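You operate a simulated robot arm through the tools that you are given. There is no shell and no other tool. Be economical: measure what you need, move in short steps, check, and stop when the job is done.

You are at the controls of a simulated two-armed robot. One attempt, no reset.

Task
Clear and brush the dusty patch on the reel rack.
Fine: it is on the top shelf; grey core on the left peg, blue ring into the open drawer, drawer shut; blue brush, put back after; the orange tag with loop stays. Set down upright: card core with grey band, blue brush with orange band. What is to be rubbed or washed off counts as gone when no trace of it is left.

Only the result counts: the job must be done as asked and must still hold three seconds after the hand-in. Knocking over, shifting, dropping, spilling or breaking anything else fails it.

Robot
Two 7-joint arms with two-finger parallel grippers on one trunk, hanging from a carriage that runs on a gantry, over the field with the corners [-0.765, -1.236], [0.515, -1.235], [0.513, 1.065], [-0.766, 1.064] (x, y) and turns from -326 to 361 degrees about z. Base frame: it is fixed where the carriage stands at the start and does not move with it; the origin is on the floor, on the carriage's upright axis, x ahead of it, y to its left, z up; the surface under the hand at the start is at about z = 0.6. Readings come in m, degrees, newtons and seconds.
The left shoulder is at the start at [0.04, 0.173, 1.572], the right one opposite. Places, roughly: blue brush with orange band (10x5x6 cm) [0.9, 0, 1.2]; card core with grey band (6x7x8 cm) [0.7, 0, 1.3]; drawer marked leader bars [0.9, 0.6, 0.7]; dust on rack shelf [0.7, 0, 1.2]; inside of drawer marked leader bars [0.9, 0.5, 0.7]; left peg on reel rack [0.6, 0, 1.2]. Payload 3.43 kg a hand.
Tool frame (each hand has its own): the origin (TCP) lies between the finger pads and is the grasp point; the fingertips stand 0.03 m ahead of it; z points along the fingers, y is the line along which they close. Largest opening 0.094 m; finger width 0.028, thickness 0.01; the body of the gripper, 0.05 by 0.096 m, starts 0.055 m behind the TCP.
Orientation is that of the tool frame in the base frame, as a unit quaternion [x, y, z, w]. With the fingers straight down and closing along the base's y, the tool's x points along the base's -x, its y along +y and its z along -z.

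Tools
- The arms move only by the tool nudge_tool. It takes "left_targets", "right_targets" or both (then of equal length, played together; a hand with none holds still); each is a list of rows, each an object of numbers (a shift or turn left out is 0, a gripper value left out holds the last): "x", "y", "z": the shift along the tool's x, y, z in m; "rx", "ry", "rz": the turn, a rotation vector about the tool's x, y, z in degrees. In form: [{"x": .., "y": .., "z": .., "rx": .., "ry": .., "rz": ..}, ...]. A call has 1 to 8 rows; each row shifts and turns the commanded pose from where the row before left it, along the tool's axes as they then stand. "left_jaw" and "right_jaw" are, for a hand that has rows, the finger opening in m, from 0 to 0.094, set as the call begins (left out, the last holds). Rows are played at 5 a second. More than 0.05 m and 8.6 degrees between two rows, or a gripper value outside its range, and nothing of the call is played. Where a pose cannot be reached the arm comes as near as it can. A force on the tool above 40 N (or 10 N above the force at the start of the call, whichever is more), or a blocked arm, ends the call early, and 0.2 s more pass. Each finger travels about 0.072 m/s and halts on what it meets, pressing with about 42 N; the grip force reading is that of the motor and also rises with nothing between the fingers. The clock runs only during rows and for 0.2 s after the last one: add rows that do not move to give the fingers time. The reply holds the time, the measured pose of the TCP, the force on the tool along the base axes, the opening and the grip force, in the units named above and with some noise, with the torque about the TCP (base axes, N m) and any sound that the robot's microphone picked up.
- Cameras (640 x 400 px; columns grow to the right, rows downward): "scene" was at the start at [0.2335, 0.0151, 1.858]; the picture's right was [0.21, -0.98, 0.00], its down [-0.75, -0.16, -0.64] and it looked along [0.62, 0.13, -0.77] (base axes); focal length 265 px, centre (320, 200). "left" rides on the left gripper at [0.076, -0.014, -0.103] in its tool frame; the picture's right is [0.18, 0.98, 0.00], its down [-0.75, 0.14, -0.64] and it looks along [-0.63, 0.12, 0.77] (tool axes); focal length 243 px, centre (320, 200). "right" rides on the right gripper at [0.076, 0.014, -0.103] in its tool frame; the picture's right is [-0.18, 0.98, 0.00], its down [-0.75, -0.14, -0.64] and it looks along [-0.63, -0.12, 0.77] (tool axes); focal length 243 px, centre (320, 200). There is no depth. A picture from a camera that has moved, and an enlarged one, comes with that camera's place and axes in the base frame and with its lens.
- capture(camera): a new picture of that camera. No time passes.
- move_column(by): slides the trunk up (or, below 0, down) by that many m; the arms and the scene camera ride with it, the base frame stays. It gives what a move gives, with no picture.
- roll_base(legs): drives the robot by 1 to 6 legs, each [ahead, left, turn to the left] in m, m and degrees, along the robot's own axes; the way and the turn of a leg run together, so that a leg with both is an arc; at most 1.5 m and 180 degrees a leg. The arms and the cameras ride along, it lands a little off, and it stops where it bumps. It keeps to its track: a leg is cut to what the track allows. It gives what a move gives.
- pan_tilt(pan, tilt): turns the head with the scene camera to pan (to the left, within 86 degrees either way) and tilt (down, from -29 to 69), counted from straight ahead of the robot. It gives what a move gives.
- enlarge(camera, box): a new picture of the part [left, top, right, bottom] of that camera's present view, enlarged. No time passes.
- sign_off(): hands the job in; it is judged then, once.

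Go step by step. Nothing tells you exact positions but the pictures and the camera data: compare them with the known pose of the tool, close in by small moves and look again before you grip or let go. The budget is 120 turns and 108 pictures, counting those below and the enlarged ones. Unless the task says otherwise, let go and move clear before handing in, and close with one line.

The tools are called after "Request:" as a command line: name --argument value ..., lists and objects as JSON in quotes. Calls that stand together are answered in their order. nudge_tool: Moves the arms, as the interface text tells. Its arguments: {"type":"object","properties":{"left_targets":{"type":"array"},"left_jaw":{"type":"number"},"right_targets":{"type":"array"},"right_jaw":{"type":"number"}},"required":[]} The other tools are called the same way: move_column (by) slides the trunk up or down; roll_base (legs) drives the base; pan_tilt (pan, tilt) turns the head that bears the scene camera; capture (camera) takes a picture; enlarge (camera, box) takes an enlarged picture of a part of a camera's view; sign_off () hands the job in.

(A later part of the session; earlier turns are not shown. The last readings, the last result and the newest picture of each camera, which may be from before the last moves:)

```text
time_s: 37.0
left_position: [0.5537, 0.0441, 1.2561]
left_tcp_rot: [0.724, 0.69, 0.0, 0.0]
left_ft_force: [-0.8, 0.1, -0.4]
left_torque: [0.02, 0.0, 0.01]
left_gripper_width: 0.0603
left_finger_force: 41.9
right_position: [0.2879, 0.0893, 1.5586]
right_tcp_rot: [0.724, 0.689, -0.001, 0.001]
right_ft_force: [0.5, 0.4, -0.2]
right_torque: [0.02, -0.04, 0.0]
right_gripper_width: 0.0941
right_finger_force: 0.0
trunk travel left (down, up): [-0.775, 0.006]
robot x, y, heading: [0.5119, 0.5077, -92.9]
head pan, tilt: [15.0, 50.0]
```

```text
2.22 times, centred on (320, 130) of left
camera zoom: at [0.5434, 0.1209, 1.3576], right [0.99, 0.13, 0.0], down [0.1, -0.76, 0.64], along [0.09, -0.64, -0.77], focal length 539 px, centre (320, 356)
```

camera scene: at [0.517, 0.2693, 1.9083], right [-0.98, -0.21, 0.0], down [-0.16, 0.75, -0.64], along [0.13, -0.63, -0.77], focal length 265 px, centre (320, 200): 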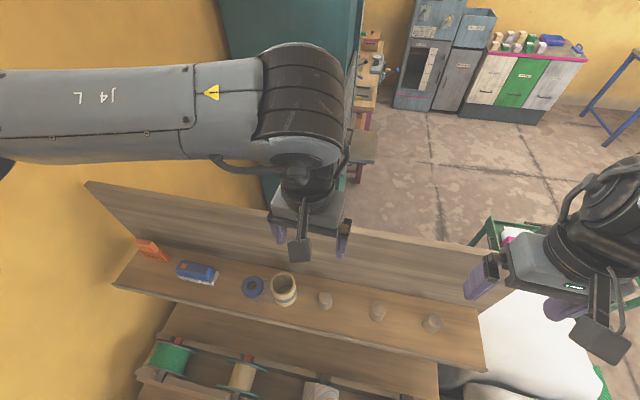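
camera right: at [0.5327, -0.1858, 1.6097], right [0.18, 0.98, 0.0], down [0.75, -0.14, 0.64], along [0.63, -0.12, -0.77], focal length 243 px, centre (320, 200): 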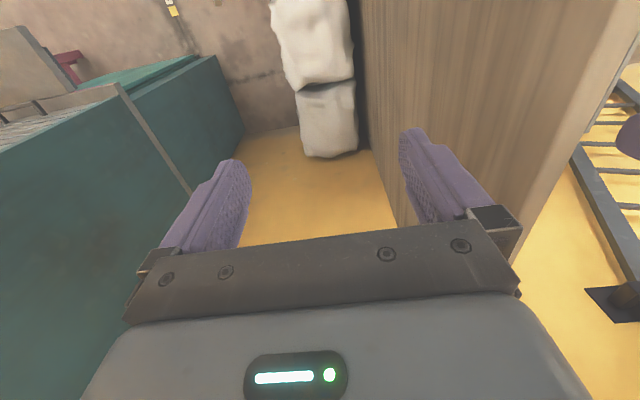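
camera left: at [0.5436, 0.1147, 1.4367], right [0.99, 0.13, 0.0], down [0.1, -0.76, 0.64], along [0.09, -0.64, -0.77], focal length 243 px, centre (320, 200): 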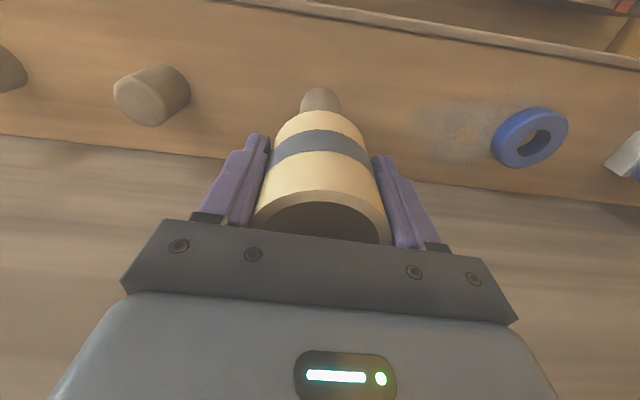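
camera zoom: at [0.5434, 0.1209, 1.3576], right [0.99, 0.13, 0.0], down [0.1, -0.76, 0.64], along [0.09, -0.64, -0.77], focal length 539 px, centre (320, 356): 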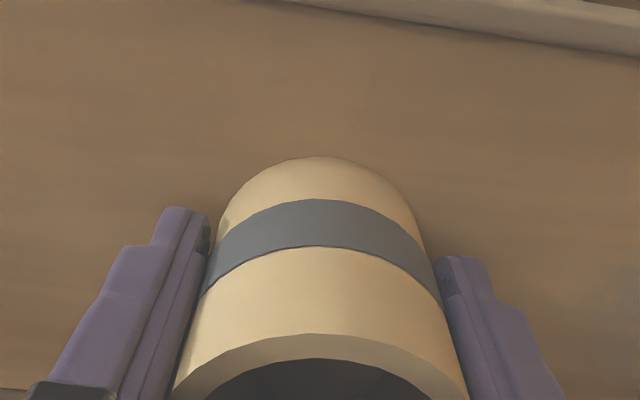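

Lower a last couple of millimetres and release.

Request:
nudge_tool --left_targets '[{"z": 0.002}, {}]'

Request:
nudge_tool --left_targets '[{}, {}, {}]' --left_jaw 0.08

Request:
nudge_tool --left_targets '[{"z": -0.02}, {"z": -0.03}, {"z": -0.04}, {"z": -0.04}, {}]'

Request:
enlarge --camera "left" --box '[200, 20, 520, 200]'

Request:
enlarge --camera "scene" --box '[220, 230, 370, 330]'

```text
time_s: 37.6
left_position: [0.5546, 0.0445, 1.2561]
left_tcp_rot: [0.726, 0.688, -0.001, -0.001]
left_ft_force: [0.2, 10.6, 25.5]
left_torque: [0.19, -0.42, 0.1]
left_gripper_width: 0.0604
left_finger_force: 42.2
right_position: [0.2878, 0.0887, 1.559]
right_tcp_rot: [0.726, 0.688, 0.0, -0.001]
right_ft_force: [-0.1, -0.3, 0.8]
right_torque: [0.0, 0.0, -0.02]
right_gripper_width: 0.0939
right_finger_force: 0.0
trunk travel left (down, up): [-0.775, 0.006]
robot x, y, heading: [0.511, 0.5041, -92.7]
head pan, tilt: [15.0, 50.0]
```

```text
time_s: 38.5
left_position: [0.5547, 0.0436, 1.2539]
left_tcp_rot: [0.725, 0.689, 0.0, 0.001]
left_ft_force: [-0.2, -0.2, -0.6]
left_torque: [0.01, 0.04, -0.01]
left_gripper_width: 0.0801
left_finger_force: 0.0
right_position: [0.2867, 0.0888, 1.5597]
right_tcp_rot: [0.725, 0.689, -0.001, 0.0]
right_ft_force: [0.1, -1.0, -0.2]
right_torque: [-0.01, 0.03, 0.0]
right_gripper_width: 0.0941
right_finger_force: 0.0
trunk travel left (down, up): [-0.775, 0.006]
robot x, y, heading: [0.5112, 0.505, -92.9]
head pan, tilt: [15.0, 50.0]
```

```text
time_s: 39.6
left_position: [0.5518, 0.0424, 1.3838]
left_tcp_rot: [0.724, 0.689, 0.0, 0.0]
left_ft_force: [0.6, 0.4, -0.4]
left_torque: [-0.03, 0.01, -0.01]
left_gripper_width: 0.0799
left_finger_force: 0.1
right_position: [0.2886, 0.0887, 1.5586]
right_tcp_rot: [0.725, 0.689, 0.0, 0.001]
right_ft_force: [-0.3, 0.2, 0.1]
right_torque: [0.02, 0.0, 0.07]
right_gripper_width: 0.0943
right_finger_force: 0.0
trunk travel left (down, up): [-0.775, 0.006]
robot x, y, heading: [0.5113, 0.5081, -92.9]
head pan, tilt: [15.0, 50.0]
```

```text
2.00 times, centred on (360, 110) of left
camera zoom: at [0.5413, 0.1191, 1.4861], right [0.99, 0.13, 0.0], down [0.1, -0.76, 0.64], along [0.09, -0.64, -0.77], focal length 485 px, centre (240, 380)
```

zoom: 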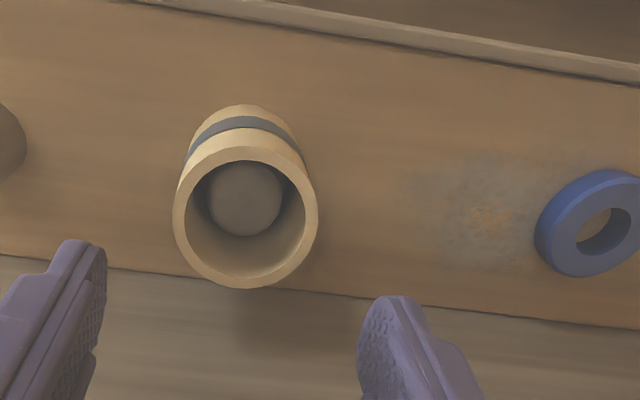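

```text
4.00 times, centred on (295, 280) of scene
camera zoom: at [0.5171, 0.2692, 1.9084], right [-0.98, -0.21, 0.0], down [-0.16, 0.75, -0.64], along [0.13, -0.63, -0.77], focal length 1059 px, centre (420, -120)
```

zoom: 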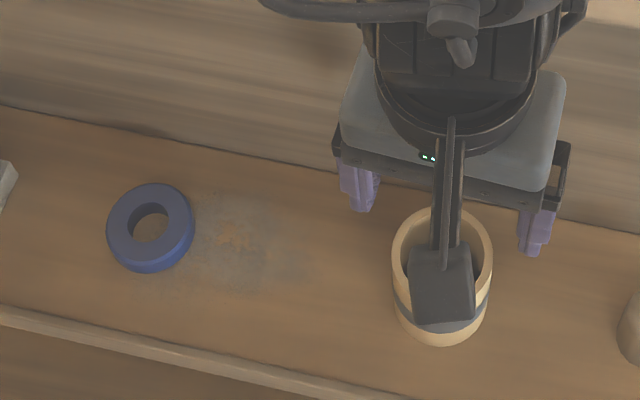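

The core is on the left peg, upright. Next I'll position above the ring.

Request:
nudge_tool --left_targets '[{"x": 0.0011, "y": 0.0394}, {"x": 0.0011, "y": 0.0394}, {"x": 0.0011, "y": 0.0394}, {"x": 0.0011, "y": 0.0394}, {"x": 0.0012, "y": 0.0394}, {}]'

Request:
capture --camera "left"

Request:
enlarge --camera "left" --box '[240, 30, 400, 150]'

```text
time_s: 41.0
left_position: [0.7516, 0.0386, 1.3841]
left_tcp_rot: [0.726, 0.688, 0.001, 0.0]
left_ft_force: [-0.8, 0.3, 0.0]
left_torque: [-0.04, -0.01, 0.02]
left_gripper_width: 0.08
left_finger_force: 0.0
right_position: [0.2878, 0.0893, 1.5587]
right_tcp_rot: [0.724, 0.689, -0.001, 0.001]
right_ft_force: [0.8, 0.5, -0.7]
right_torque: [0.0, 0.01, 0.01]
right_gripper_width: 0.0938
right_finger_force: 0.0
trunk travel left (down, up): [-0.775, 0.006]
robot x, y, heading: [0.5113, 0.5032, -93.0]
head pan, tilt: [15.0, 50.0]
```

```text
69 pictures are left
camera left: at [0.7415, 0.1161, 1.4859], right [0.99, 0.13, 0.0], down [0.1, -0.76, 0.64], along [0.09, -0.64, -0.77], focal length 243 px, centre (320, 200)
```

left: 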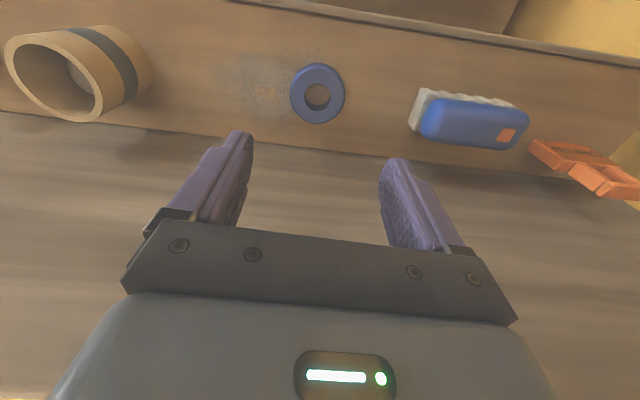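

```text
3.33 times, centred on (320, 90) of left
camera zoom: at [0.7415, 0.1161, 1.4859], right [0.99, 0.13, 0.0], down [0.1, -0.76, 0.64], along [0.09, -0.64, -0.77], focal length 809 px, centre (320, 567)
```

zoom: 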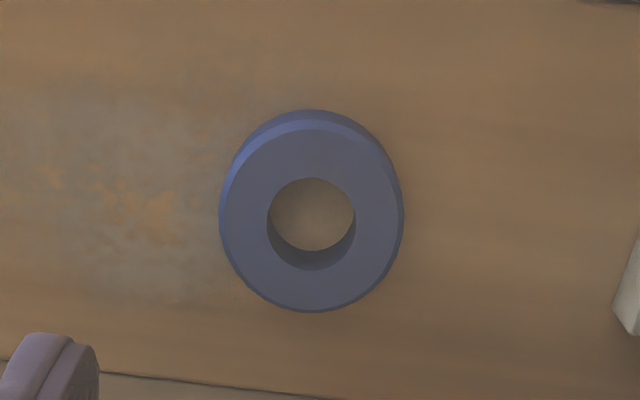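

Ring is ~3 mm toward -x of the axis. Correct and descend partway, then check the tip height.

Request:
nudge_tool --left_targets '[{"y": -0.003, "z": 0.035}, {"z": 0.035}, {"z": 0.03}, {"z": 0.025}, {}]'

Request:
enlarge --camera "left" --box '[180, 50, 460, 230]'

Request:
enlarge --camera "scene" --box '[200, 240, 320, 320]'

```text
time_s: 42.2
left_position: [0.7507, 0.0416, 1.2601]
left_tcp_rot: [0.725, 0.688, 0.0, 0.0]
left_ft_force: [-0.5, 0.4, 0.6]
left_torque: [-0.03, -0.06, 0.04]
left_gripper_width: 0.0803
left_finger_force: 0.1
right_position: [0.2876, 0.088, 1.5585]
right_tcp_rot: [0.725, 0.689, -0.001, 0.0]
right_ft_force: [-0.5, 0.5, -0.6]
right_torque: [0.04, -0.01, -0.01]
right_gripper_width: 0.0941
right_finger_force: 0.0
trunk travel left (down, up): [-0.775, 0.006]
robot x, y, heading: [0.5114, 0.5047, -92.7]
head pan, tilt: [15.0, 50.0]
```

```text
2.22 times, centred on (320, 140) of left
camera zoom: at [0.7399, 0.1174, 1.3612], right [0.99, 0.13, 0.0], down [0.1, -0.76, 0.64], along [0.09, -0.64, -0.77], focal length 539 px, centre (320, 333)
```

zoom: 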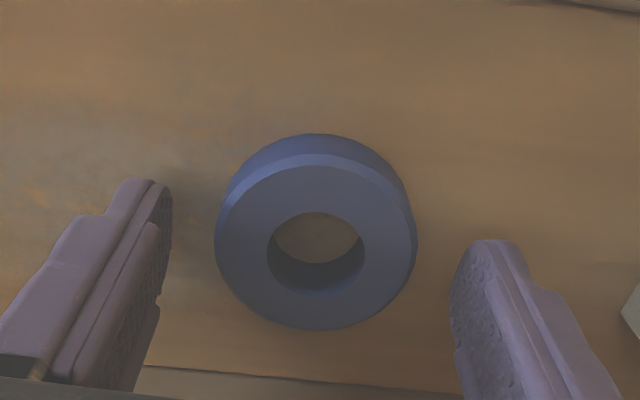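

```text
5.00 times, centred on (260, 280) of scene
camera zoom: at [0.5171, 0.2692, 1.9084], right [-0.98, -0.21, 0.0], down [-0.16, 0.75, -0.64], along [0.13, -0.63, -0.77], focal length 1323 px, centre (620, -200)
```

zoom: 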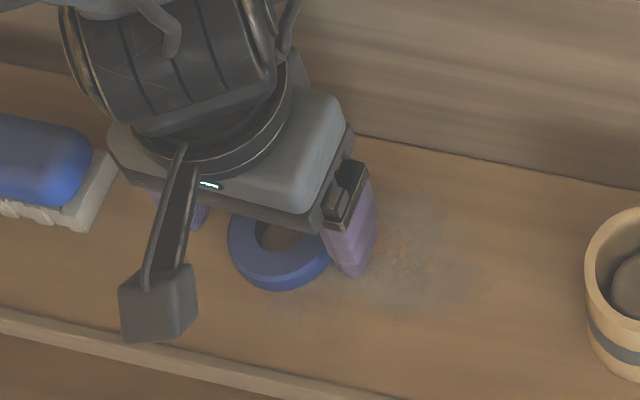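

Well centred. Ease down with a force watch.

Request:
nudge_tool --left_targets '[{"z": 0.004}, {"z": 0.003}, {"z": 0.003}, {"z": 0.002}, {}]'

Request:
enlarge --camera "left" --box '[180, 70, 460, 250]'

```text
time_s: 43.5
left_position: [0.7487, 0.0397, 1.2476]
left_tcp_rot: [0.725, 0.689, 0.0, 0.0]
left_ft_force: [-0.7, 1.3, 2.0]
left_torque: [0.03, -0.04, 0.02]
left_gripper_width: 0.0803
left_finger_force: 0.0
right_position: [0.2877, 0.0892, 1.5575]
right_tcp_rot: [0.725, 0.689, -0.001, 0.001]
right_ft_force: [0.2, -0.5, -0.2]
right_torque: [0.01, -0.03, 0.03]
right_gripper_width: 0.0939
right_finger_force: 0.2
trunk travel left (down, up): [-0.775, 0.006]
robot x, y, heading: [0.5124, 0.5069, -92.8]
head pan, tilt: [15.0, 50.0]
```

```text
2.22 times, centred on (320, 160) of left
camera zoom: at [0.7381, 0.1164, 1.3497], right [0.99, 0.13, 0.0], down [0.1, -0.76, 0.64], along [0.09, -0.64, -0.77], focal length 539 px, centre (320, 289)
```

zoom: 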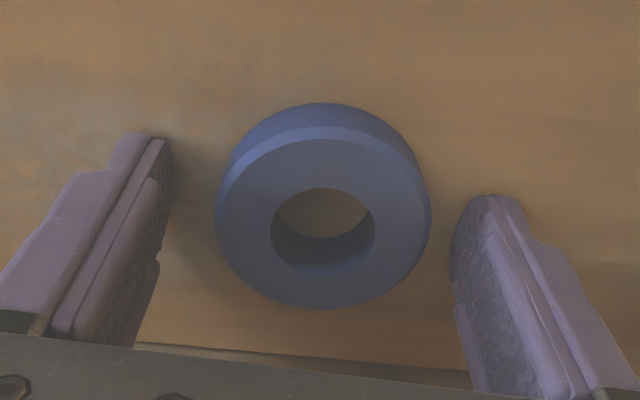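

Tips just touch the shelf (z≈1.217). Back off 1.5 mm, close, and lift slowly.

Request:
nudge_tool --left_targets '[{"z": -0.0015}, {}]'

Request:
nudge_tool --left_targets '[{}, {}, {}, {}, {}]' --left_jaw 0.0

Request:
nudge_tool --left_targets '[{"z": -0.002}, {"z": -0.004}, {"z": -0.006}, {"z": -0.008}, {"z": -0.01}, {"z": -0.01}, {"z": -0.01}, {}]'

Request:
capture --camera "left"

```text
time_s: 44.0
left_position: [0.7476, 0.0402, 1.2487]
left_tcp_rot: [0.725, 0.689, -0.001, 0.0]
left_ft_force: [-0.1, 0.1, 0.2]
left_torque: [0.01, -0.01, -0.02]
left_gripper_width: 0.0802
left_finger_force: 0.1
right_position: [0.2874, 0.0876, 1.5584]
right_tcp_rot: [0.725, 0.689, 0.0, 0.001]
right_ft_force: [-0.9, 0.0, -0.7]
right_torque: [0.02, 0.01, 0.03]
right_gripper_width: 0.0939
right_finger_force: 0.0
trunk travel left (down, up): [-0.775, 0.006]
robot x, y, heading: [0.5094, 0.5038, -92.8]
head pan, tilt: [15.0, 50.0]
```

```text
time_s: 45.2
left_position: [0.7473, 0.041, 1.2496]
left_tcp_rot: [0.725, 0.689, 0.0, 0.0]
left_ft_force: [0.5, 0.2, 2.0]
left_torque: [-0.03, -0.16, 0.03]
left_gripper_width: 0.0548
left_finger_force: 41.8
right_position: [0.2876, 0.09, 1.5578]
right_tcp_rot: [0.724, 0.689, 0.0, 0.0]
right_ft_force: [-0.6, -0.7, 0.1]
right_torque: [0.0, 0.03, -0.03]
right_gripper_width: 0.0937
right_finger_force: 0.0
trunk travel left (down, up): [-0.775, 0.006]
robot x, y, heading: [0.5106, 0.5059, -92.8]
head pan, tilt: [15.0, 50.0]
```

```text
time_s: 47.0
left_position: [0.7482, 0.0408, 1.2996]
left_tcp_rot: [0.725, 0.688, 0.0, 0.0]
left_ft_force: [0.3, -0.2, -1.3]
left_torque: [0.0, -0.04, 0.01]
left_gripper_width: 0.0549
left_finger_force: 41.9
right_position: [0.2881, 0.0889, 1.5574]
right_tcp_rot: [0.725, 0.689, -0.001, 0.001]
right_ft_force: [0.4, 0.4, 0.2]
right_torque: [0.01, 0.03, 0.01]
right_gripper_width: 0.0941
right_finger_force: 0.0
trunk travel left (down, up): [-0.775, 0.006]
robot x, y, heading: [0.5093, 0.5059, -93.1]
head pan, tilt: [15.0, 50.0]
```

```text
64 pictures are left
camera left: at [0.7387, 0.1169, 1.4012], right [0.99, 0.13, 0.0], down [0.1, -0.76, 0.64], along [0.09, -0.64, -0.77], focal length 243 px, centre (320, 200)
```

left: 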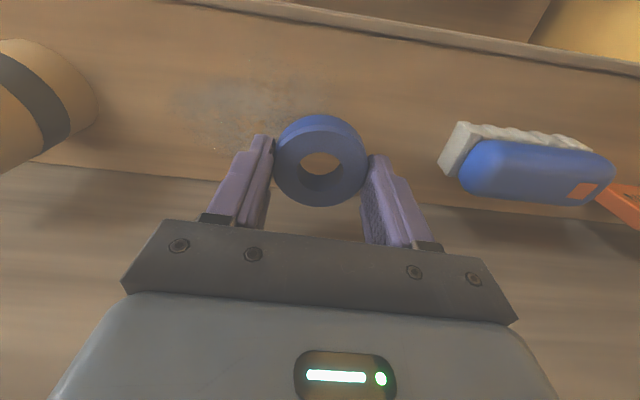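

Ring held. I'll lift it, back the robot away from the rack, and look down at the drawer.

Request:
nudge_tool --left_targets '[{"z": -0.02}, {"z": -0.03}, {"z": -0.03}, {}]'

Request:
roll_base --legs '[[-0.25, 0, 0], [-0.24, 0, 2.8]]'

Request:
pan_tilt --pan 40 --tilt 60

Request:
capture --camera "scene"

Request:
capture --camera "left"

```text
time_s: 48.0
left_position: [0.7496, 0.0423, 1.3815]
left_tcp_rot: [0.725, 0.689, 0.0, 0.0]
left_ft_force: [0.4, -0.2, -2.1]
left_torque: [-0.02, 0.0, 0.0]
left_gripper_width: 0.0546
left_finger_force: 41.9
right_position: [0.287, 0.0897, 1.558]
right_tcp_rot: [0.725, 0.689, -0.001, 0.001]
right_ft_force: [0.2, 0.1, 0.2]
right_torque: [0.01, 0.02, 0.01]
right_gripper_width: 0.0939
right_finger_force: 0.1
trunk travel left (down, up): [-0.775, 0.006]
robot x, y, heading: [0.5121, 0.5061, -93.1]
head pan, tilt: [15.0, 50.0]
```

```text
time_s: 51.2
left_position: [0.7756, 0.541, 1.3817]
left_tcp_rot: [0.705, 0.709, 0.0, 0.001]
left_ft_force: [0.0, -0.2, -1.5]
left_torque: [-0.03, 0.05, -0.02]
left_gripper_width: 0.0552
left_finger_force: 42.3
right_position: [0.3103, 0.5617, 1.5585]
right_tcp_rot: [0.705, 0.709, 0.0, 0.0]
right_ft_force: [0.6, 0.0, -0.8]
right_torque: [0.01, -0.01, 0.0]
right_gripper_width: 0.0939
right_finger_force: 0.2
trunk travel left (down, up): [-0.775, 0.006]
robot x, y, heading: [0.5103, 0.9878, -89.5]
head pan, tilt: [15.0, 50.0]
```

```text
time_s: 52.1
left_position: [0.7753, 0.5408, 1.3825]
left_tcp_rot: [0.705, 0.709, 0.001, 0.0]
left_ft_force: [0.2, 0.2, -1.0]
left_torque: [0.01, -0.03, 0.01]
left_gripper_width: 0.0547
left_finger_force: 41.6
right_position: [0.3107, 0.5615, 1.5578]
right_tcp_rot: [0.705, 0.709, -0.001, 0.001]
right_ft_force: [0.7, 0.5, -0.1]
right_torque: [0.0, 0.0, 0.0]
right_gripper_width: 0.0939
right_finger_force: 0.0
trunk travel left (down, up): [-0.775, 0.006]
robot x, y, heading: [0.5119, 0.9878, -89.3]
head pan, tilt: [40.0, 60.0]
```

```text
63 pictures are left
camera scene: at [0.5527, 0.7782, 1.8958], right [-0.76, -0.65, 0.0], down [-0.56, 0.66, -0.5], along [0.32, -0.38, -0.87], focal length 265 px, centre (320, 200)
```

scene: 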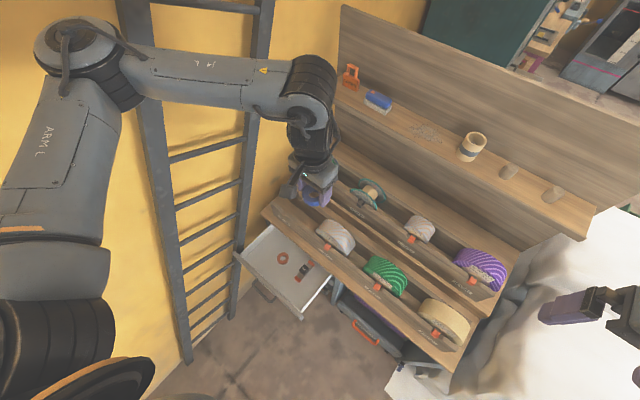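

```text
62 pictures are left
camera left: at [0.7605, 0.6159, 1.4832], right [0.98, 0.19, 0.0], down [0.14, -0.75, 0.64], along [0.12, -0.63, -0.77], focal length 243 px, centre (320, 200)
```

left: 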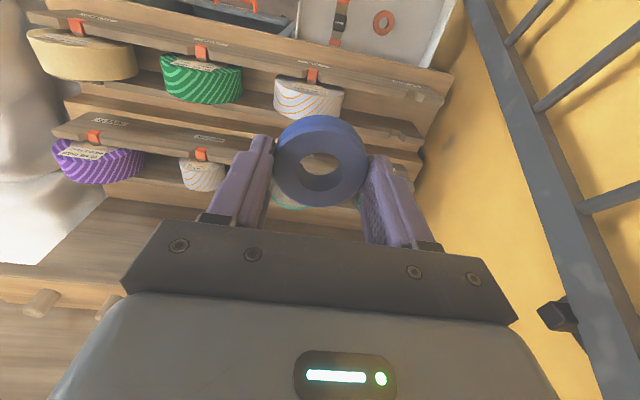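

The left elbow is close to the ladder, so I'll shift the base 0.18 m away from it. I'll also tuck the right hand in and up before lowering.

Request:
nudge_tool --right_targets '[{"x": 0.02, "z": -0.04}, {"x": 0.02, "z": -0.04}, {"x": 0.02, "z": -0.04}, {"x": 0.02, "z": -0.03}, {}]'

Request:
roll_base --legs '[[0, -0.18, 0]]'

Request:
move_column --by -0.2

Request:
capture --camera "scene"

Request:
capture --camera "right"

```text
time_s: 53.3
left_position: [0.775, 0.5406, 1.3813]
left_tcp_rot: [0.705, 0.709, 0.0, -0.001]
left_ft_force: [-0.6, 0.6, -0.9]
left_torque: [-0.01, -0.01, 0.01]
left_gripper_width: 0.0552
left_finger_force: 41.6
right_position: [0.3118, 0.6448, 1.7087]
right_tcp_rot: [0.705, 0.709, -0.001, 0.001]
right_ft_force: [-0.1, -0.4, 0.1]
right_torque: [-0.02, 0.01, 0.03]
right_gripper_width: 0.0937
right_finger_force: 0.1
trunk travel left (down, up): [-0.775, 0.006]
robot x, y, heading: [0.5096, 0.99, -89.8]
head pan, tilt: [40.0, 60.0]
```

```text
time_s: 54.8
left_position: [0.5951, 0.5383, 1.3814]
left_tcp_rot: [0.705, 0.709, -0.001, 0.0]
left_ft_force: [-0.4, -0.8, -1.1]
left_torque: [0.0, -0.01, 0.02]
left_gripper_width: 0.0547
left_finger_force: 41.8
right_position: [0.1322, 0.6437, 1.7084]
right_tcp_rot: [0.705, 0.709, -0.001, 0.0]
right_ft_force: [-0.3, 0.5, 0.7]
right_torque: [0.02, -0.01, -0.01]
right_gripper_width: 0.0942
right_finger_force: 0.0
trunk travel left (down, up): [-0.775, 0.006]
robot x, y, heading: [0.3324, 0.9889, -89.7]
head pan, tilt: [40.0, 60.0]
```

```text
time_s: 57.0
left_position: [0.5943, 0.5395, 1.1819]
left_tcp_rot: [0.705, 0.709, -0.001, 0.001]
left_ft_force: [-0.5, 0.1, -1.2]
left_torque: [0.03, 0.02, -0.03]
left_gripper_width: 0.055
left_finger_force: 41.7
right_position: [0.1309, 0.6433, 1.5076]
right_tcp_rot: [0.705, 0.709, 0.0, 0.0]
right_ft_force: [0.3, 0.6, -0.3]
right_torque: [0.0, 0.02, 0.01]
right_gripper_width: 0.0939
right_finger_force: 0.1
trunk travel left (down, up): [-0.575, 0.206]
robot x, y, heading: [0.3312, 0.9913, -89.8]
head pan, tilt: [40.0, 60.0]
```

```text
61 pictures are left
camera scene: at [0.3724, 0.7774, 1.6959], right [-0.76, -0.65, 0.0], down [-0.56, 0.66, -0.5], along [0.32, -0.38, -0.87], focal length 265 px, centre (320, 200)
```

scene: 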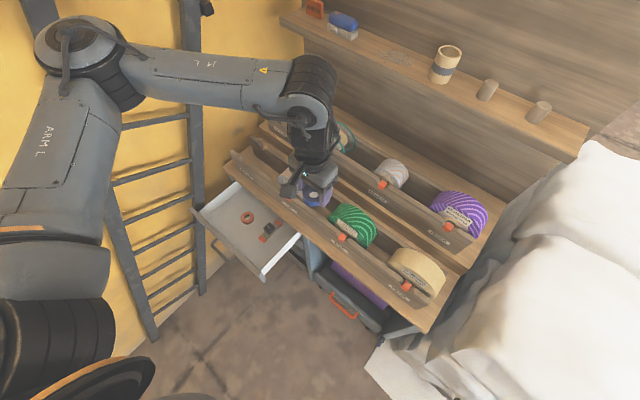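

```text
60 pictures are left
camera right: at [0.1452, 0.721, 1.61], right [0.98, -0.18, 0.0], down [-0.14, -0.75, 0.64], along [-0.11, -0.63, -0.77], focal length 243 px, centre (320, 200)
```

right: 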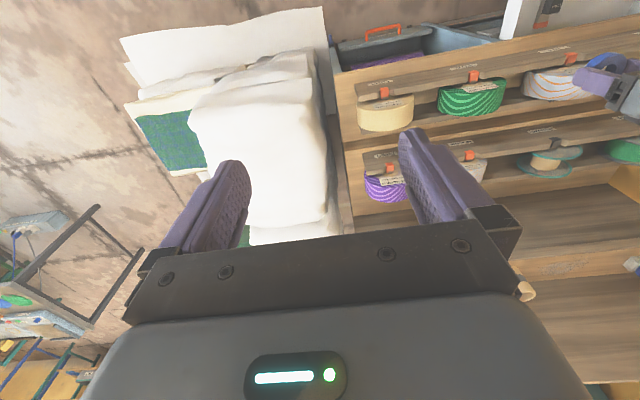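

The drawer floor is at z≈0.69 and its visible inside spans x 0.67–1.03, y 0.54–0.73. An orange ring and a black item are already in it. I'll move the left hand out over it and look.

Request:
nudge_tool --left_targets '[{"x": 0.02}, {"x": 0.03, "y": 0.03}, {"x": 0.03, "y": 0.035}, {"x": 0.02, "y": 0.04}, {"y": 0.04}, {"y": 0.04}, {"y": 0.04}, {}]'

Request:
capture --camera "left"

Request:
capture --camera "scene"

```text
time_s: 58.8
left_position: [0.8039, 0.6181, 1.1743]
left_tcp_rot: [0.705, 0.709, -0.001, -0.001]
left_ft_force: [-0.8, -0.2, -1.2]
left_torque: [0.01, -0.03, -0.02]
left_gripper_width: 0.0549
left_finger_force: 41.8
left hand out of reach, approached as far as the arm can: row 6, 7
right_position: [0.1315, 0.643, 1.508]
right_tcp_rot: [0.706, 0.708, -0.001, 0.0]
right_ft_force: [-0.4, -0.8, 1.3]
right_torque: [-0.04, -0.01, -0.02]
right_gripper_width: 0.0938
right_finger_force: 0.1
trunk travel left (down, up): [-0.575, 0.206]
robot x, y, heading: [0.3303, 0.9887, -89.6]
head pan, tilt: [40.0, 60.0]
```

```text
59 pictures are left
camera left: at [0.7899, 0.6949, 1.2758], right [0.98, 0.19, 0.0], down [0.15, -0.75, 0.64], along [0.12, -0.63, -0.77], focal length 243 px, centre (320, 200)
```

left: 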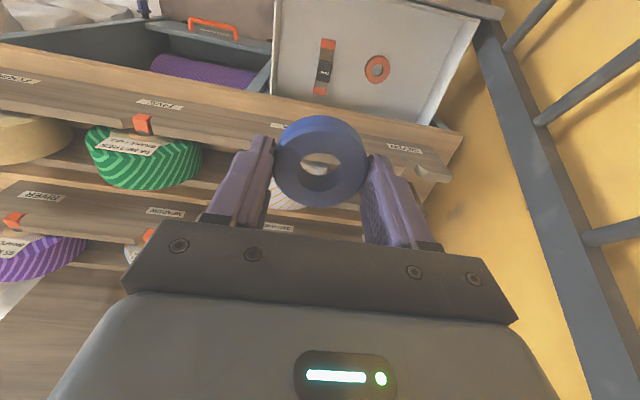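

```text
58 pictures are left
camera scene: at [0.3722, 0.7775, 1.6958], right [-0.76, -0.65, 0.0], down [-0.56, 0.66, -0.5], along [0.32, -0.38, -0.87], focal length 265 px, centre (320, 200)
```

scene: 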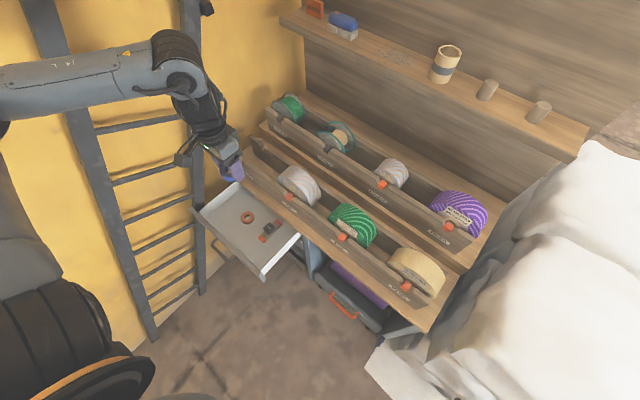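

I'm at the reach limit, so I'll bring the base 7 cm closer and lower the trunk in stages.

Request:
roll_base --legs '[[0, 0.08, 0]]'

Request:
move_column --by -0.2

Request:
capture --camera "left"

Request:
capture --camera "scene"

```text
time_s: 59.9
left_position: [0.8858, 0.62, 1.1742]
left_tcp_rot: [0.705, 0.709, 0.0, 0.0]
left_ft_force: [-0.3, -0.3, -1.2]
left_torque: [0.01, 0.03, 0.0]
left_gripper_width: 0.0549
left_finger_force: 41.8
right_position: [0.2113, 0.6437, 1.5073]
right_tcp_rot: [0.705, 0.709, 0.0, 0.001]
right_ft_force: [0.3, -0.7, 0.2]
right_torque: [0.01, 0.01, -0.01]
right_gripper_width: 0.094
right_finger_force: 0.0
trunk travel left (down, up): [-0.575, 0.206]
robot x, y, heading: [0.4079, 0.988, -90.0]
head pan, tilt: [40.0, 60.0]
```

```text
time_s: 62.0
left_position: [0.886, 0.6212, 0.9738]
left_tcp_rot: [0.705, 0.709, 0.0, 0.0]
left_ft_force: [-0.3, -1.0, -1.3]
left_torque: [0.02, 0.02, 0.01]
left_gripper_width: 0.0547
left_finger_force: 42.4
right_position: [0.2116, 0.644, 1.3087]
right_tcp_rot: [0.705, 0.709, -0.001, 0.0]
right_ft_force: [0.3, 0.0, 0.0]
right_torque: [0.0, 0.0, 0.01]
right_gripper_width: 0.0941
right_finger_force: 0.2
trunk travel left (down, up): [-0.375, 0.406]
robot x, y, heading: [0.4081, 0.991, -89.7]
head pan, tilt: [40.0, 60.0]
```

```text
57 pictures are left
camera left: at [0.8705, 0.6956, 1.0761], right [0.98, 0.19, 0.0], down [0.15, -0.75, 0.64], along [0.12, -0.63, -0.77], focal length 243 px, centre (320, 200)
```

left: 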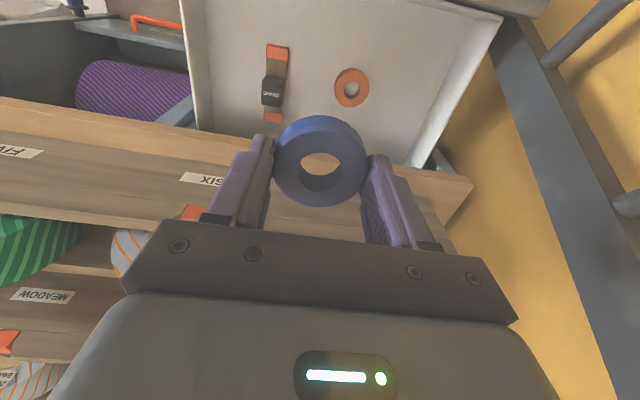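

```text
56 pictures are left
camera scene: at [0.453, 0.7778, 1.4959], right [-0.76, -0.65, 0.0], down [-0.56, 0.66, -0.5], along [0.32, -0.38, -0.87], focal length 265 px, centre (320, 200)
```

scene: 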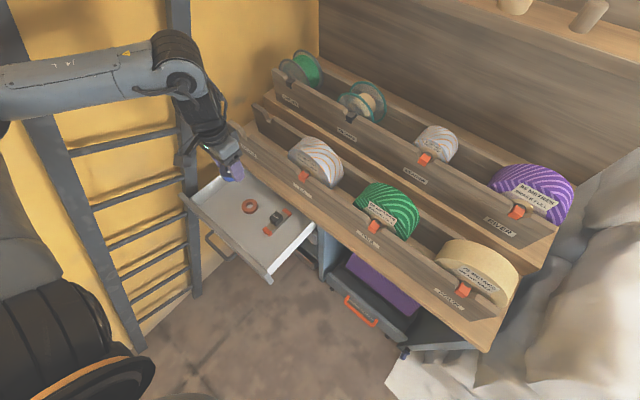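

Free spot for the ring: around (0.88, 0.67), clear of both items. Shift 5 cm toward the drawer front and lower.

Request:
nudge_tool --left_targets '[{"x": 0.025, "y": -0.003}, {"x": 0.025, "y": -0.003}, {}]'

Request:
move_column --by -0.17

Request:
capture --camera "left"

Request:
capture --camera "scene"

```text
time_s: 62.8
left_position: [0.8608, 0.6424, 0.956]
left_tcp_rot: [0.704, 0.71, 0.0, -0.001]
left_ft_force: [-0.6, -0.4, -1.8]
left_torque: [0.01, 0.01, 0.04]
left_gripper_width: 0.0548
left_finger_force: 42.0
left hand out of reach, approached as far as the arm can: row 1, 2
right_position: [0.2121, 0.6437, 1.3079]
right_tcp_rot: [0.705, 0.709, 0.0, 0.001]
right_ft_force: [0.0, -0.4, 1.2]
right_torque: [0.03, -0.01, -0.02]
right_gripper_width: 0.0938
right_finger_force: 0.1
trunk travel left (down, up): [-0.375, 0.406]
robot x, y, heading: [0.4085, 0.9859, -89.7]
head pan, tilt: [40.0, 60.0]
```

```text
time_s: 64.8
left_position: [0.8622, 0.6432, 0.7869]
left_tcp_rot: [0.705, 0.709, 0.0, 0.0]
left_ft_force: [-0.1, 0.0, -1.1]
left_torque: [0.0, 0.0, 0.02]
left_gripper_width: 0.0547
left_finger_force: 42.6
right_position: [0.2122, 0.6438, 1.1375]
right_tcp_rot: [0.706, 0.708, -0.001, 0.001]
right_ft_force: [-0.2, 0.4, -0.2]
right_torque: [0.03, 0.01, 0.0]
right_gripper_width: 0.094
right_finger_force: 0.0
trunk travel left (down, up): [-0.205, 0.576]
robot x, y, heading: [0.4124, 0.9913, -89.6]
head pan, tilt: [40.0, 60.0]
```

```text
55 pictures are left
camera left: at [0.8473, 0.7186, 0.8884], right [0.98, 0.19, 0.0], down [0.15, -0.75, 0.64], along [0.12, -0.63, -0.77], focal length 243 px, centre (320, 200)
```

left: 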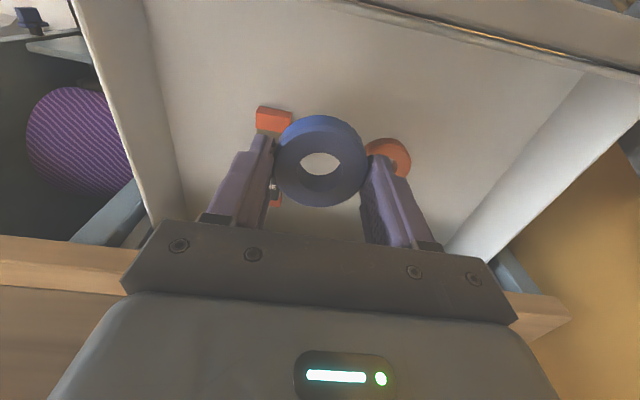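

```text
54 pictures are left
camera scene: at [0.453, 0.7778, 1.3259], right [-0.76, -0.65, 0.0], down [-0.56, 0.66, -0.5], along [0.32, -0.38, -0.87], focal length 265 px, centre (320, 200)
```

scene: 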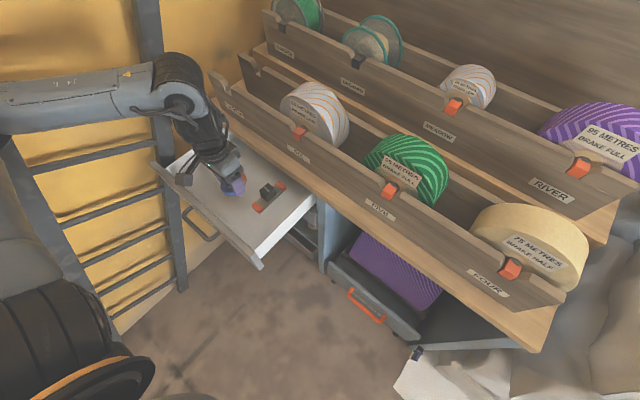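

Shift the base slightly so the hand lands at about (0.88, 0.675), then check.

Request:
roll_base --legs '[[-0.032, 0.018, 0]]'

Request:
capture --camera "left"

```text
time_s: 65.6
left_position: [0.88, 0.6749, 0.7859]
left_tcp_rot: [0.705, 0.709, 0.0, 0.001]
left_ft_force: [-1.2, 0.2, -0.6]
left_torque: [-0.03, 0.03, 0.04]
left_gripper_width: 0.0547
left_finger_force: 41.8
right_position: [0.2297, 0.6775, 1.137]
right_tcp_rot: [0.705, 0.709, -0.001, 0.001]
right_ft_force: [0.9, 0.7, 0.0]
right_torque: [0.01, 0.03, 0.0]
right_gripper_width: 0.094
right_finger_force: 0.1
trunk travel left (down, up): [-0.205, 0.576]
robot x, y, heading: [0.4284, 1.0224, -89.7]
head pan, tilt: [40.0, 60.0]
```

```text
53 pictures are left
camera left: at [0.865, 0.7509, 0.8884], right [0.98, 0.19, 0.0], down [0.15, -0.75, 0.64], along [0.12, -0.63, -0.77], focal length 243 px, centre (320, 200)
```

left: 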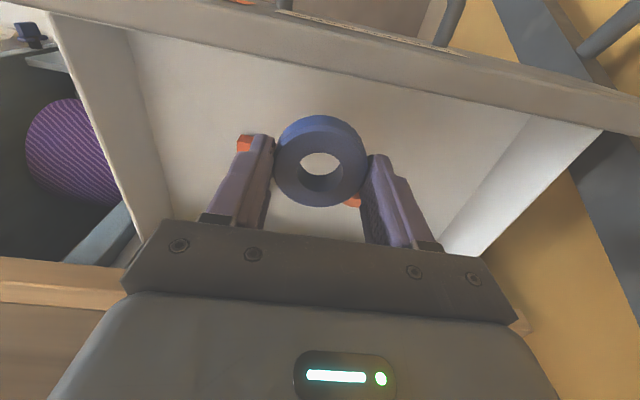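

Position looks clear. Lower with the arm in small steps.

Request:
nudge_tool --left_targets '[{"z": 0.015}, {"z": 0.015}, {"z": 0.01}, {"z": 0.008}, {}]'

Request:
capture --camera "left"

Request:
enlarge --camera "scene" --box '[130, 110, 330, 280]'

```text
time_s: 66.8
left_position: [0.8794, 0.6762, 0.7381]
left_tcp_rot: [0.705, 0.709, 0.001, -0.001]
left_ft_force: [-0.3, 0.2, -1.2]
left_torque: [0.01, -0.01, 0.03]
left_gripper_width: 0.0549
left_finger_force: 42.7
right_position: [0.2307, 0.6752, 1.1374]
right_tcp_rot: [0.705, 0.709, 0.0, 0.001]
right_ft_force: [-0.1, 0.1, 0.3]
right_torque: [0.0, -0.02, -0.01]
right_gripper_width: 0.0939
right_finger_force: 0.1
trunk travel left (down, up): [-0.205, 0.576]
robot x, y, heading: [0.4276, 1.0225, -89.8]
head pan, tilt: [40.0, 60.0]
```

```text
52 pictures are left
camera left: at [0.865, 0.7517, 0.8405], right [0.98, 0.19, 0.0], down [0.15, -0.75, 0.64], along [0.12, -0.63, -0.77], focal length 243 px, centre (320, 200)
```

left: 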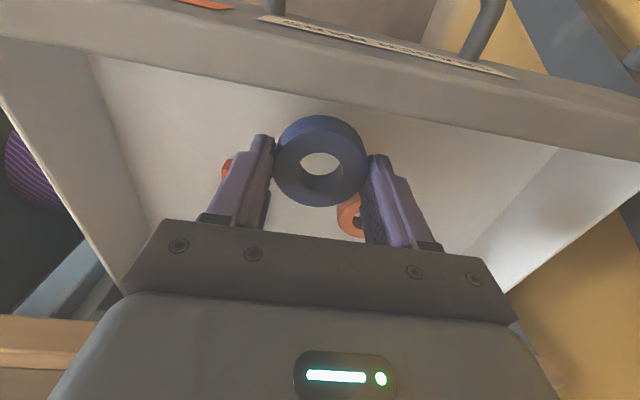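

```text
2.35 times, centred on (230, 195) of scene
camera zoom: at [0.4706, 0.8098, 1.3258], right [-0.76, -0.65, 0.0], down [-0.56, 0.66, -0.5], along [0.32, -0.38, -0.87], focal length 623 px, centre (532, 212)
```

zoom: 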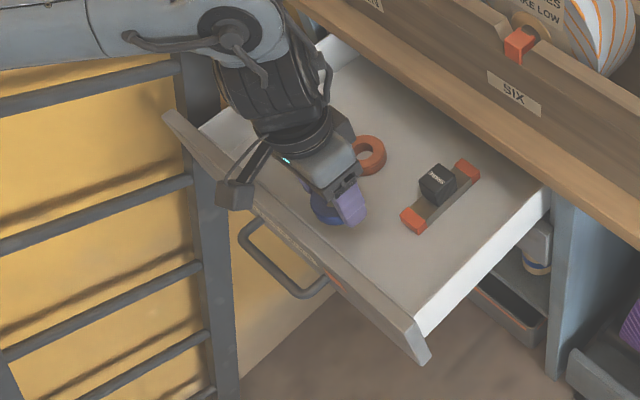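

Continue down gently until contact.

Request:
nudge_tool --left_targets '[{"z": 0.005}, {"z": 0.004}, {"z": 0.003}, {"z": 0.003}, {}]'

Request:
enlarge --camera "scene" --box '[180, 140, 280, 220]'

```text
time_s: 68.0
left_position: [0.8795, 0.6752, 0.7242]
left_tcp_rot: [0.706, 0.708, 0.0, 0.0]
left_ft_force: [-0.1, 0.3, -0.7]
left_torque: [0.01, -0.02, 0.01]
left_gripper_width: 0.0551
left_finger_force: 41.7
right_position: [0.23, 0.6754, 1.1387]
right_tcp_rot: [0.705, 0.709, 0.0, 0.001]
right_ft_force: [0.1, 0.4, 0.1]
right_torque: [0.02, -0.04, -0.05]
right_gripper_width: 0.0939
right_finger_force: 0.0
trunk travel left (down, up): [-0.205, 0.576]
robot x, y, heading: [0.4298, 1.0212, -89.8]
head pan, tilt: [40.0, 60.0]
```

```text
5.00 times, centred on (230, 180) of scene
camera zoom: at [0.4706, 0.8098, 1.3258], right [-0.76, -0.65, 0.0], down [-0.56, 0.66, -0.5], along [0.32, -0.38, -0.87], focal length 1323 px, centre (770, 300)
```

zoom: 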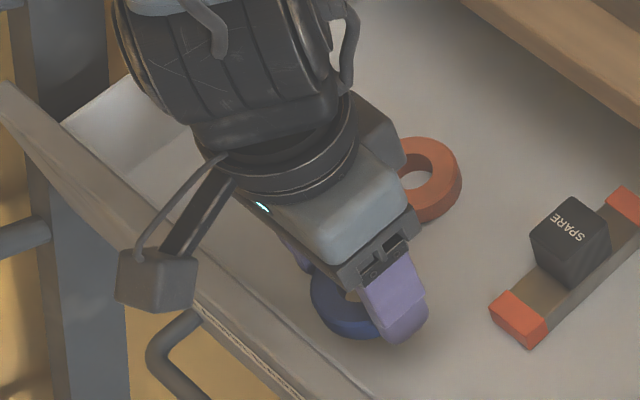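

Request:
nudge_tool --left_targets '[{"z": 0.002}, {"z": 0.002}, {}]'

```text
time_s: 68.8
left_position: [0.8812, 0.6748, 0.7198]
left_tcp_rot: [0.705, 0.709, 0.0, 0.0]
left_ft_force: [-0.6, 0.0, -1.6]
left_torque: [0.0, 0.0, 0.01]
left_gripper_width: 0.0547
left_finger_force: 41.6
right_position: [0.2294, 0.6764, 1.1386]
right_tcp_rot: [0.705, 0.709, -0.001, 0.0]
right_ft_force: [0.4, 0.5, 0.5]
right_torque: [0.04, -0.02, -0.01]
right_gripper_width: 0.0941
right_finger_force: 0.0
trunk travel left (down, up): [-0.205, 0.576]
robot x, y, heading: [0.4233, 1.0248, -89.8]
head pan, tilt: [40.0, 60.0]
```

No contact yet; continue in small steps.

Request:
nudge_tool --left_targets '[{"z": 0.002}, {"z": 0.002}, {"z": 0.002}, {}]'

Request:
enlarge --camera "scene" --box '[200, 170, 260, 220]'

```text
time_s: 69.8
left_position: [0.8789, 0.6742, 0.7129]
left_tcp_rot: [0.705, 0.709, 0.0, 0.0]
left_ft_force: [-1.2, 0.3, -1.7]
left_torque: [-0.01, 0.01, 0.02]
left_gripper_width: 0.0548
left_finger_force: 42.3
right_position: [0.2292, 0.6759, 1.1378]
right_tcp_rot: [0.705, 0.709, -0.001, 0.0]
right_ft_force: [-0.5, -0.1, 0.0]
right_torque: [-0.01, 0.0, -0.02]
right_gripper_width: 0.094
right_finger_force: 0.0
trunk travel left (down, up): [-0.205, 0.576]
robot x, y, heading: [0.4285, 1.0198, -89.5]
head pan, tilt: [40.0, 60.0]
```

```text
8.00 times, centred on (230, 195) of scene
camera zoom: at [0.4706, 0.8098, 1.3258], right [-0.76, -0.65, 0.0], down [-0.56, 0.66, -0.5], along [0.32, -0.38, -0.87], focal length 2117 px, centre (1040, 240)
```

zoom: 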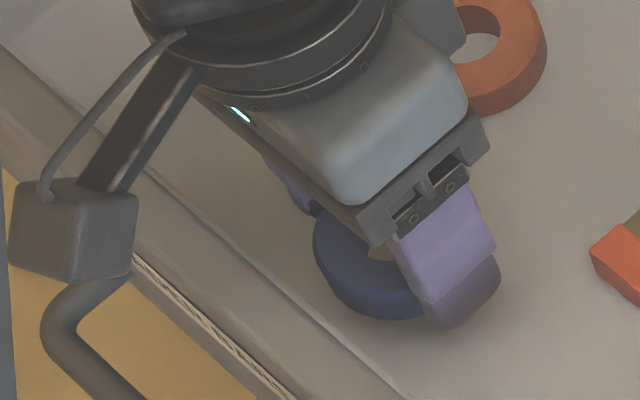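

Request:
nudge_tool --left_targets '[{"z": 0.002}, {"z": 0.002}, {"z": 0.002}, {"z": 0.002}, {}]'

```text
time_s: 71.0
left_position: [0.8798, 0.6749, 0.7049]
left_tcp_rot: [0.705, 0.709, 0.0, 0.0]
left_ft_force: [-0.8, 0.5, -2.3]
left_torque: [-0.02, -0.04, 0.02]
left_gripper_width: 0.0548
left_finger_force: 42.1
right_position: [0.2301, 0.676, 1.1377]
right_tcp_rot: [0.705, 0.709, 0.0, 0.001]
right_ft_force: [0.0, -0.3, 0.2]
right_torque: [-0.03, 0.02, 0.0]
right_gripper_width: 0.0938
right_finger_force: 0.0
trunk travel left (down, up): [-0.205, 0.576]
robot x, y, heading: [0.4304, 1.0219, -89.7]
head pan, tilt: [40.0, 60.0]
```

Request:
nudge_tool --left_targets '[{"z": 0.002}, {"z": 0.002}, {"z": 0.002}, {}]'

Request:
enlarge --camera "scene" --box '[180, 150, 280, 230]'

```text
time_s: 72.0
left_position: [0.8801, 0.6747, 0.6986]
left_tcp_rot: [0.705, 0.709, 0.001, 0.0]
left_ft_force: [0.3, -0.1, -0.9]
left_torque: [0.01, 0.01, -0.03]
left_gripper_width: 0.0546
left_finger_force: 41.9
right_position: [0.2296, 0.6764, 1.1373]
right_tcp_rot: [0.705, 0.709, -0.001, 0.001]
right_ft_force: [-0.6, -0.3, 0.3]
right_torque: [-0.04, -0.01, 0.02]
right_gripper_width: 0.0938
right_finger_force: 0.0
trunk travel left (down, up): [-0.205, 0.576]
robot x, y, heading: [0.4294, 1.02, -89.7]
head pan, tilt: [40.0, 60.0]
```

```text
5.00 times, centred on (230, 190) of scene
camera zoom: at [0.4706, 0.8098, 1.3258], right [-0.76, -0.65, 0.0], down [-0.56, 0.66, -0.5], along [0.32, -0.38, -0.87], focal length 1323 px, centre (770, 250)
```

zoom: 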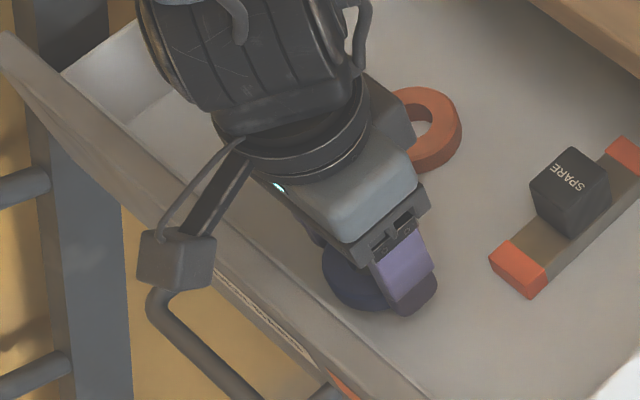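

Request:
nudge_tool --left_targets '[{"z": 0.002}, {"z": 0.002}, {}]'

Request:
enlarge --camera "left" --box '[180, 60, 500, 240]'

```text
time_s: 72.8
left_position: [0.88, 0.6738, 0.6963]
left_tcp_rot: [0.705, 0.709, 0.0, 0.0]
left_ft_force: [0.2, 0.2, -1.1]
left_torque: [-0.02, 0.03, 0.02]
left_gripper_width: 0.055
left_finger_force: 41.5
right_position: [0.2294, 0.6761, 1.1378]
right_tcp_rot: [0.705, 0.709, -0.001, 0.001]
right_ft_force: [-0.1, -0.3, 0.1]
right_torque: [-0.03, -0.01, 0.01]
right_gripper_width: 0.0939
right_finger_force: 0.1
trunk travel left (down, up): [-0.205, 0.576]
robot x, y, heading: [0.4293, 1.0184, -89.7]
head pan, tilt: [40.0, 60.0]
```

```text
2.00 times, centred on (340, 150) of left
camera zoom: at [0.8654, 0.7504, 0.7978], right [0.98, 0.19, 0.0], down [0.15, -0.75, 0.64], along [0.12, -0.63, -0.77], focal length 485 px, centre (280, 300)
```

zoom: 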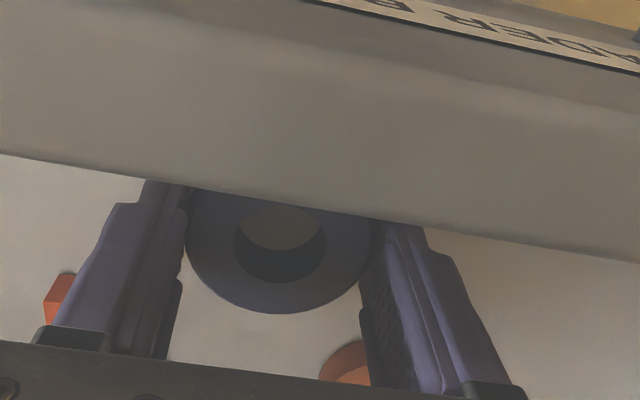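

Request:
nudge_tool --left_targets '[{"z": 0.002}, {"z": 0.002}, {"z": 0.002}, {}]'

```text
time_s: 73.8
left_position: [0.8806, 0.6736, 0.6889]
left_tcp_rot: [0.705, 0.709, 0.0, 0.0]
left_ft_force: [-0.4, -0.1, -1.3]
left_torque: [0.02, 0.01, 0.02]
left_gripper_width: 0.0549
left_finger_force: 42.4
right_position: [0.2292, 0.6758, 1.1386]
right_tcp_rot: [0.705, 0.709, 0.0, 0.001]
right_ft_force: [-0.2, 0.0, -0.2]
right_torque: [-0.04, 0.02, 0.02]
right_gripper_width: 0.0943
right_finger_force: 0.0
trunk travel left (down, up): [-0.205, 0.576]
robot x, y, heading: [0.4288, 1.0203, -89.6]
head pan, tilt: [40.0, 60.0]
```

Request:
nudge_tool --left_targets '[{"z": 0.002}, {"z": 0.002}, {"z": 0.001}, {}]'

Request:
enlarge --camera "scene" --box '[180, 150, 280, 230]'

```text
time_s: 74.8
left_position: [0.8791, 0.6728, 0.686]
left_tcp_rot: [0.705, 0.709, -0.001, 0.002]
left_ft_force: [-3.6, 0.2, 20.1]
left_torque: [0.48, 0.06, 0.02]
left_gripper_width: 0.0548
left_finger_force: 42.3
right_position: [0.2296, 0.6748, 1.1375]
right_tcp_rot: [0.705, 0.709, 0.0, 0.002]
right_ft_force: [-0.3, 0.2, 0.0]
right_torque: [0.02, 0.02, 0.0]
right_gripper_width: 0.0943
right_finger_force: 0.0
trunk travel left (down, up): [-0.205, 0.576]
robot x, y, heading: [0.4266, 1.024, -89.6]
head pan, tilt: [40.0, 60.0]
```

```text
5.00 times, centred on (230, 190) of scene
camera zoom: at [0.471, 0.8092, 1.3263], right [-0.76, -0.65, 0.0], down [-0.56, 0.66, -0.5], along [0.32, -0.38, -0.87], focal length 1323 px, centre (770, 250)
```

zoom: 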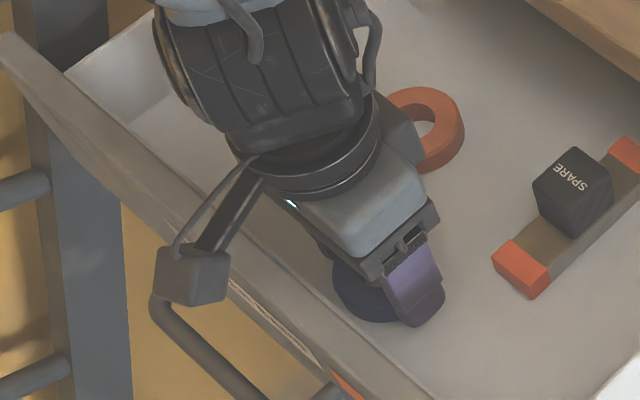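

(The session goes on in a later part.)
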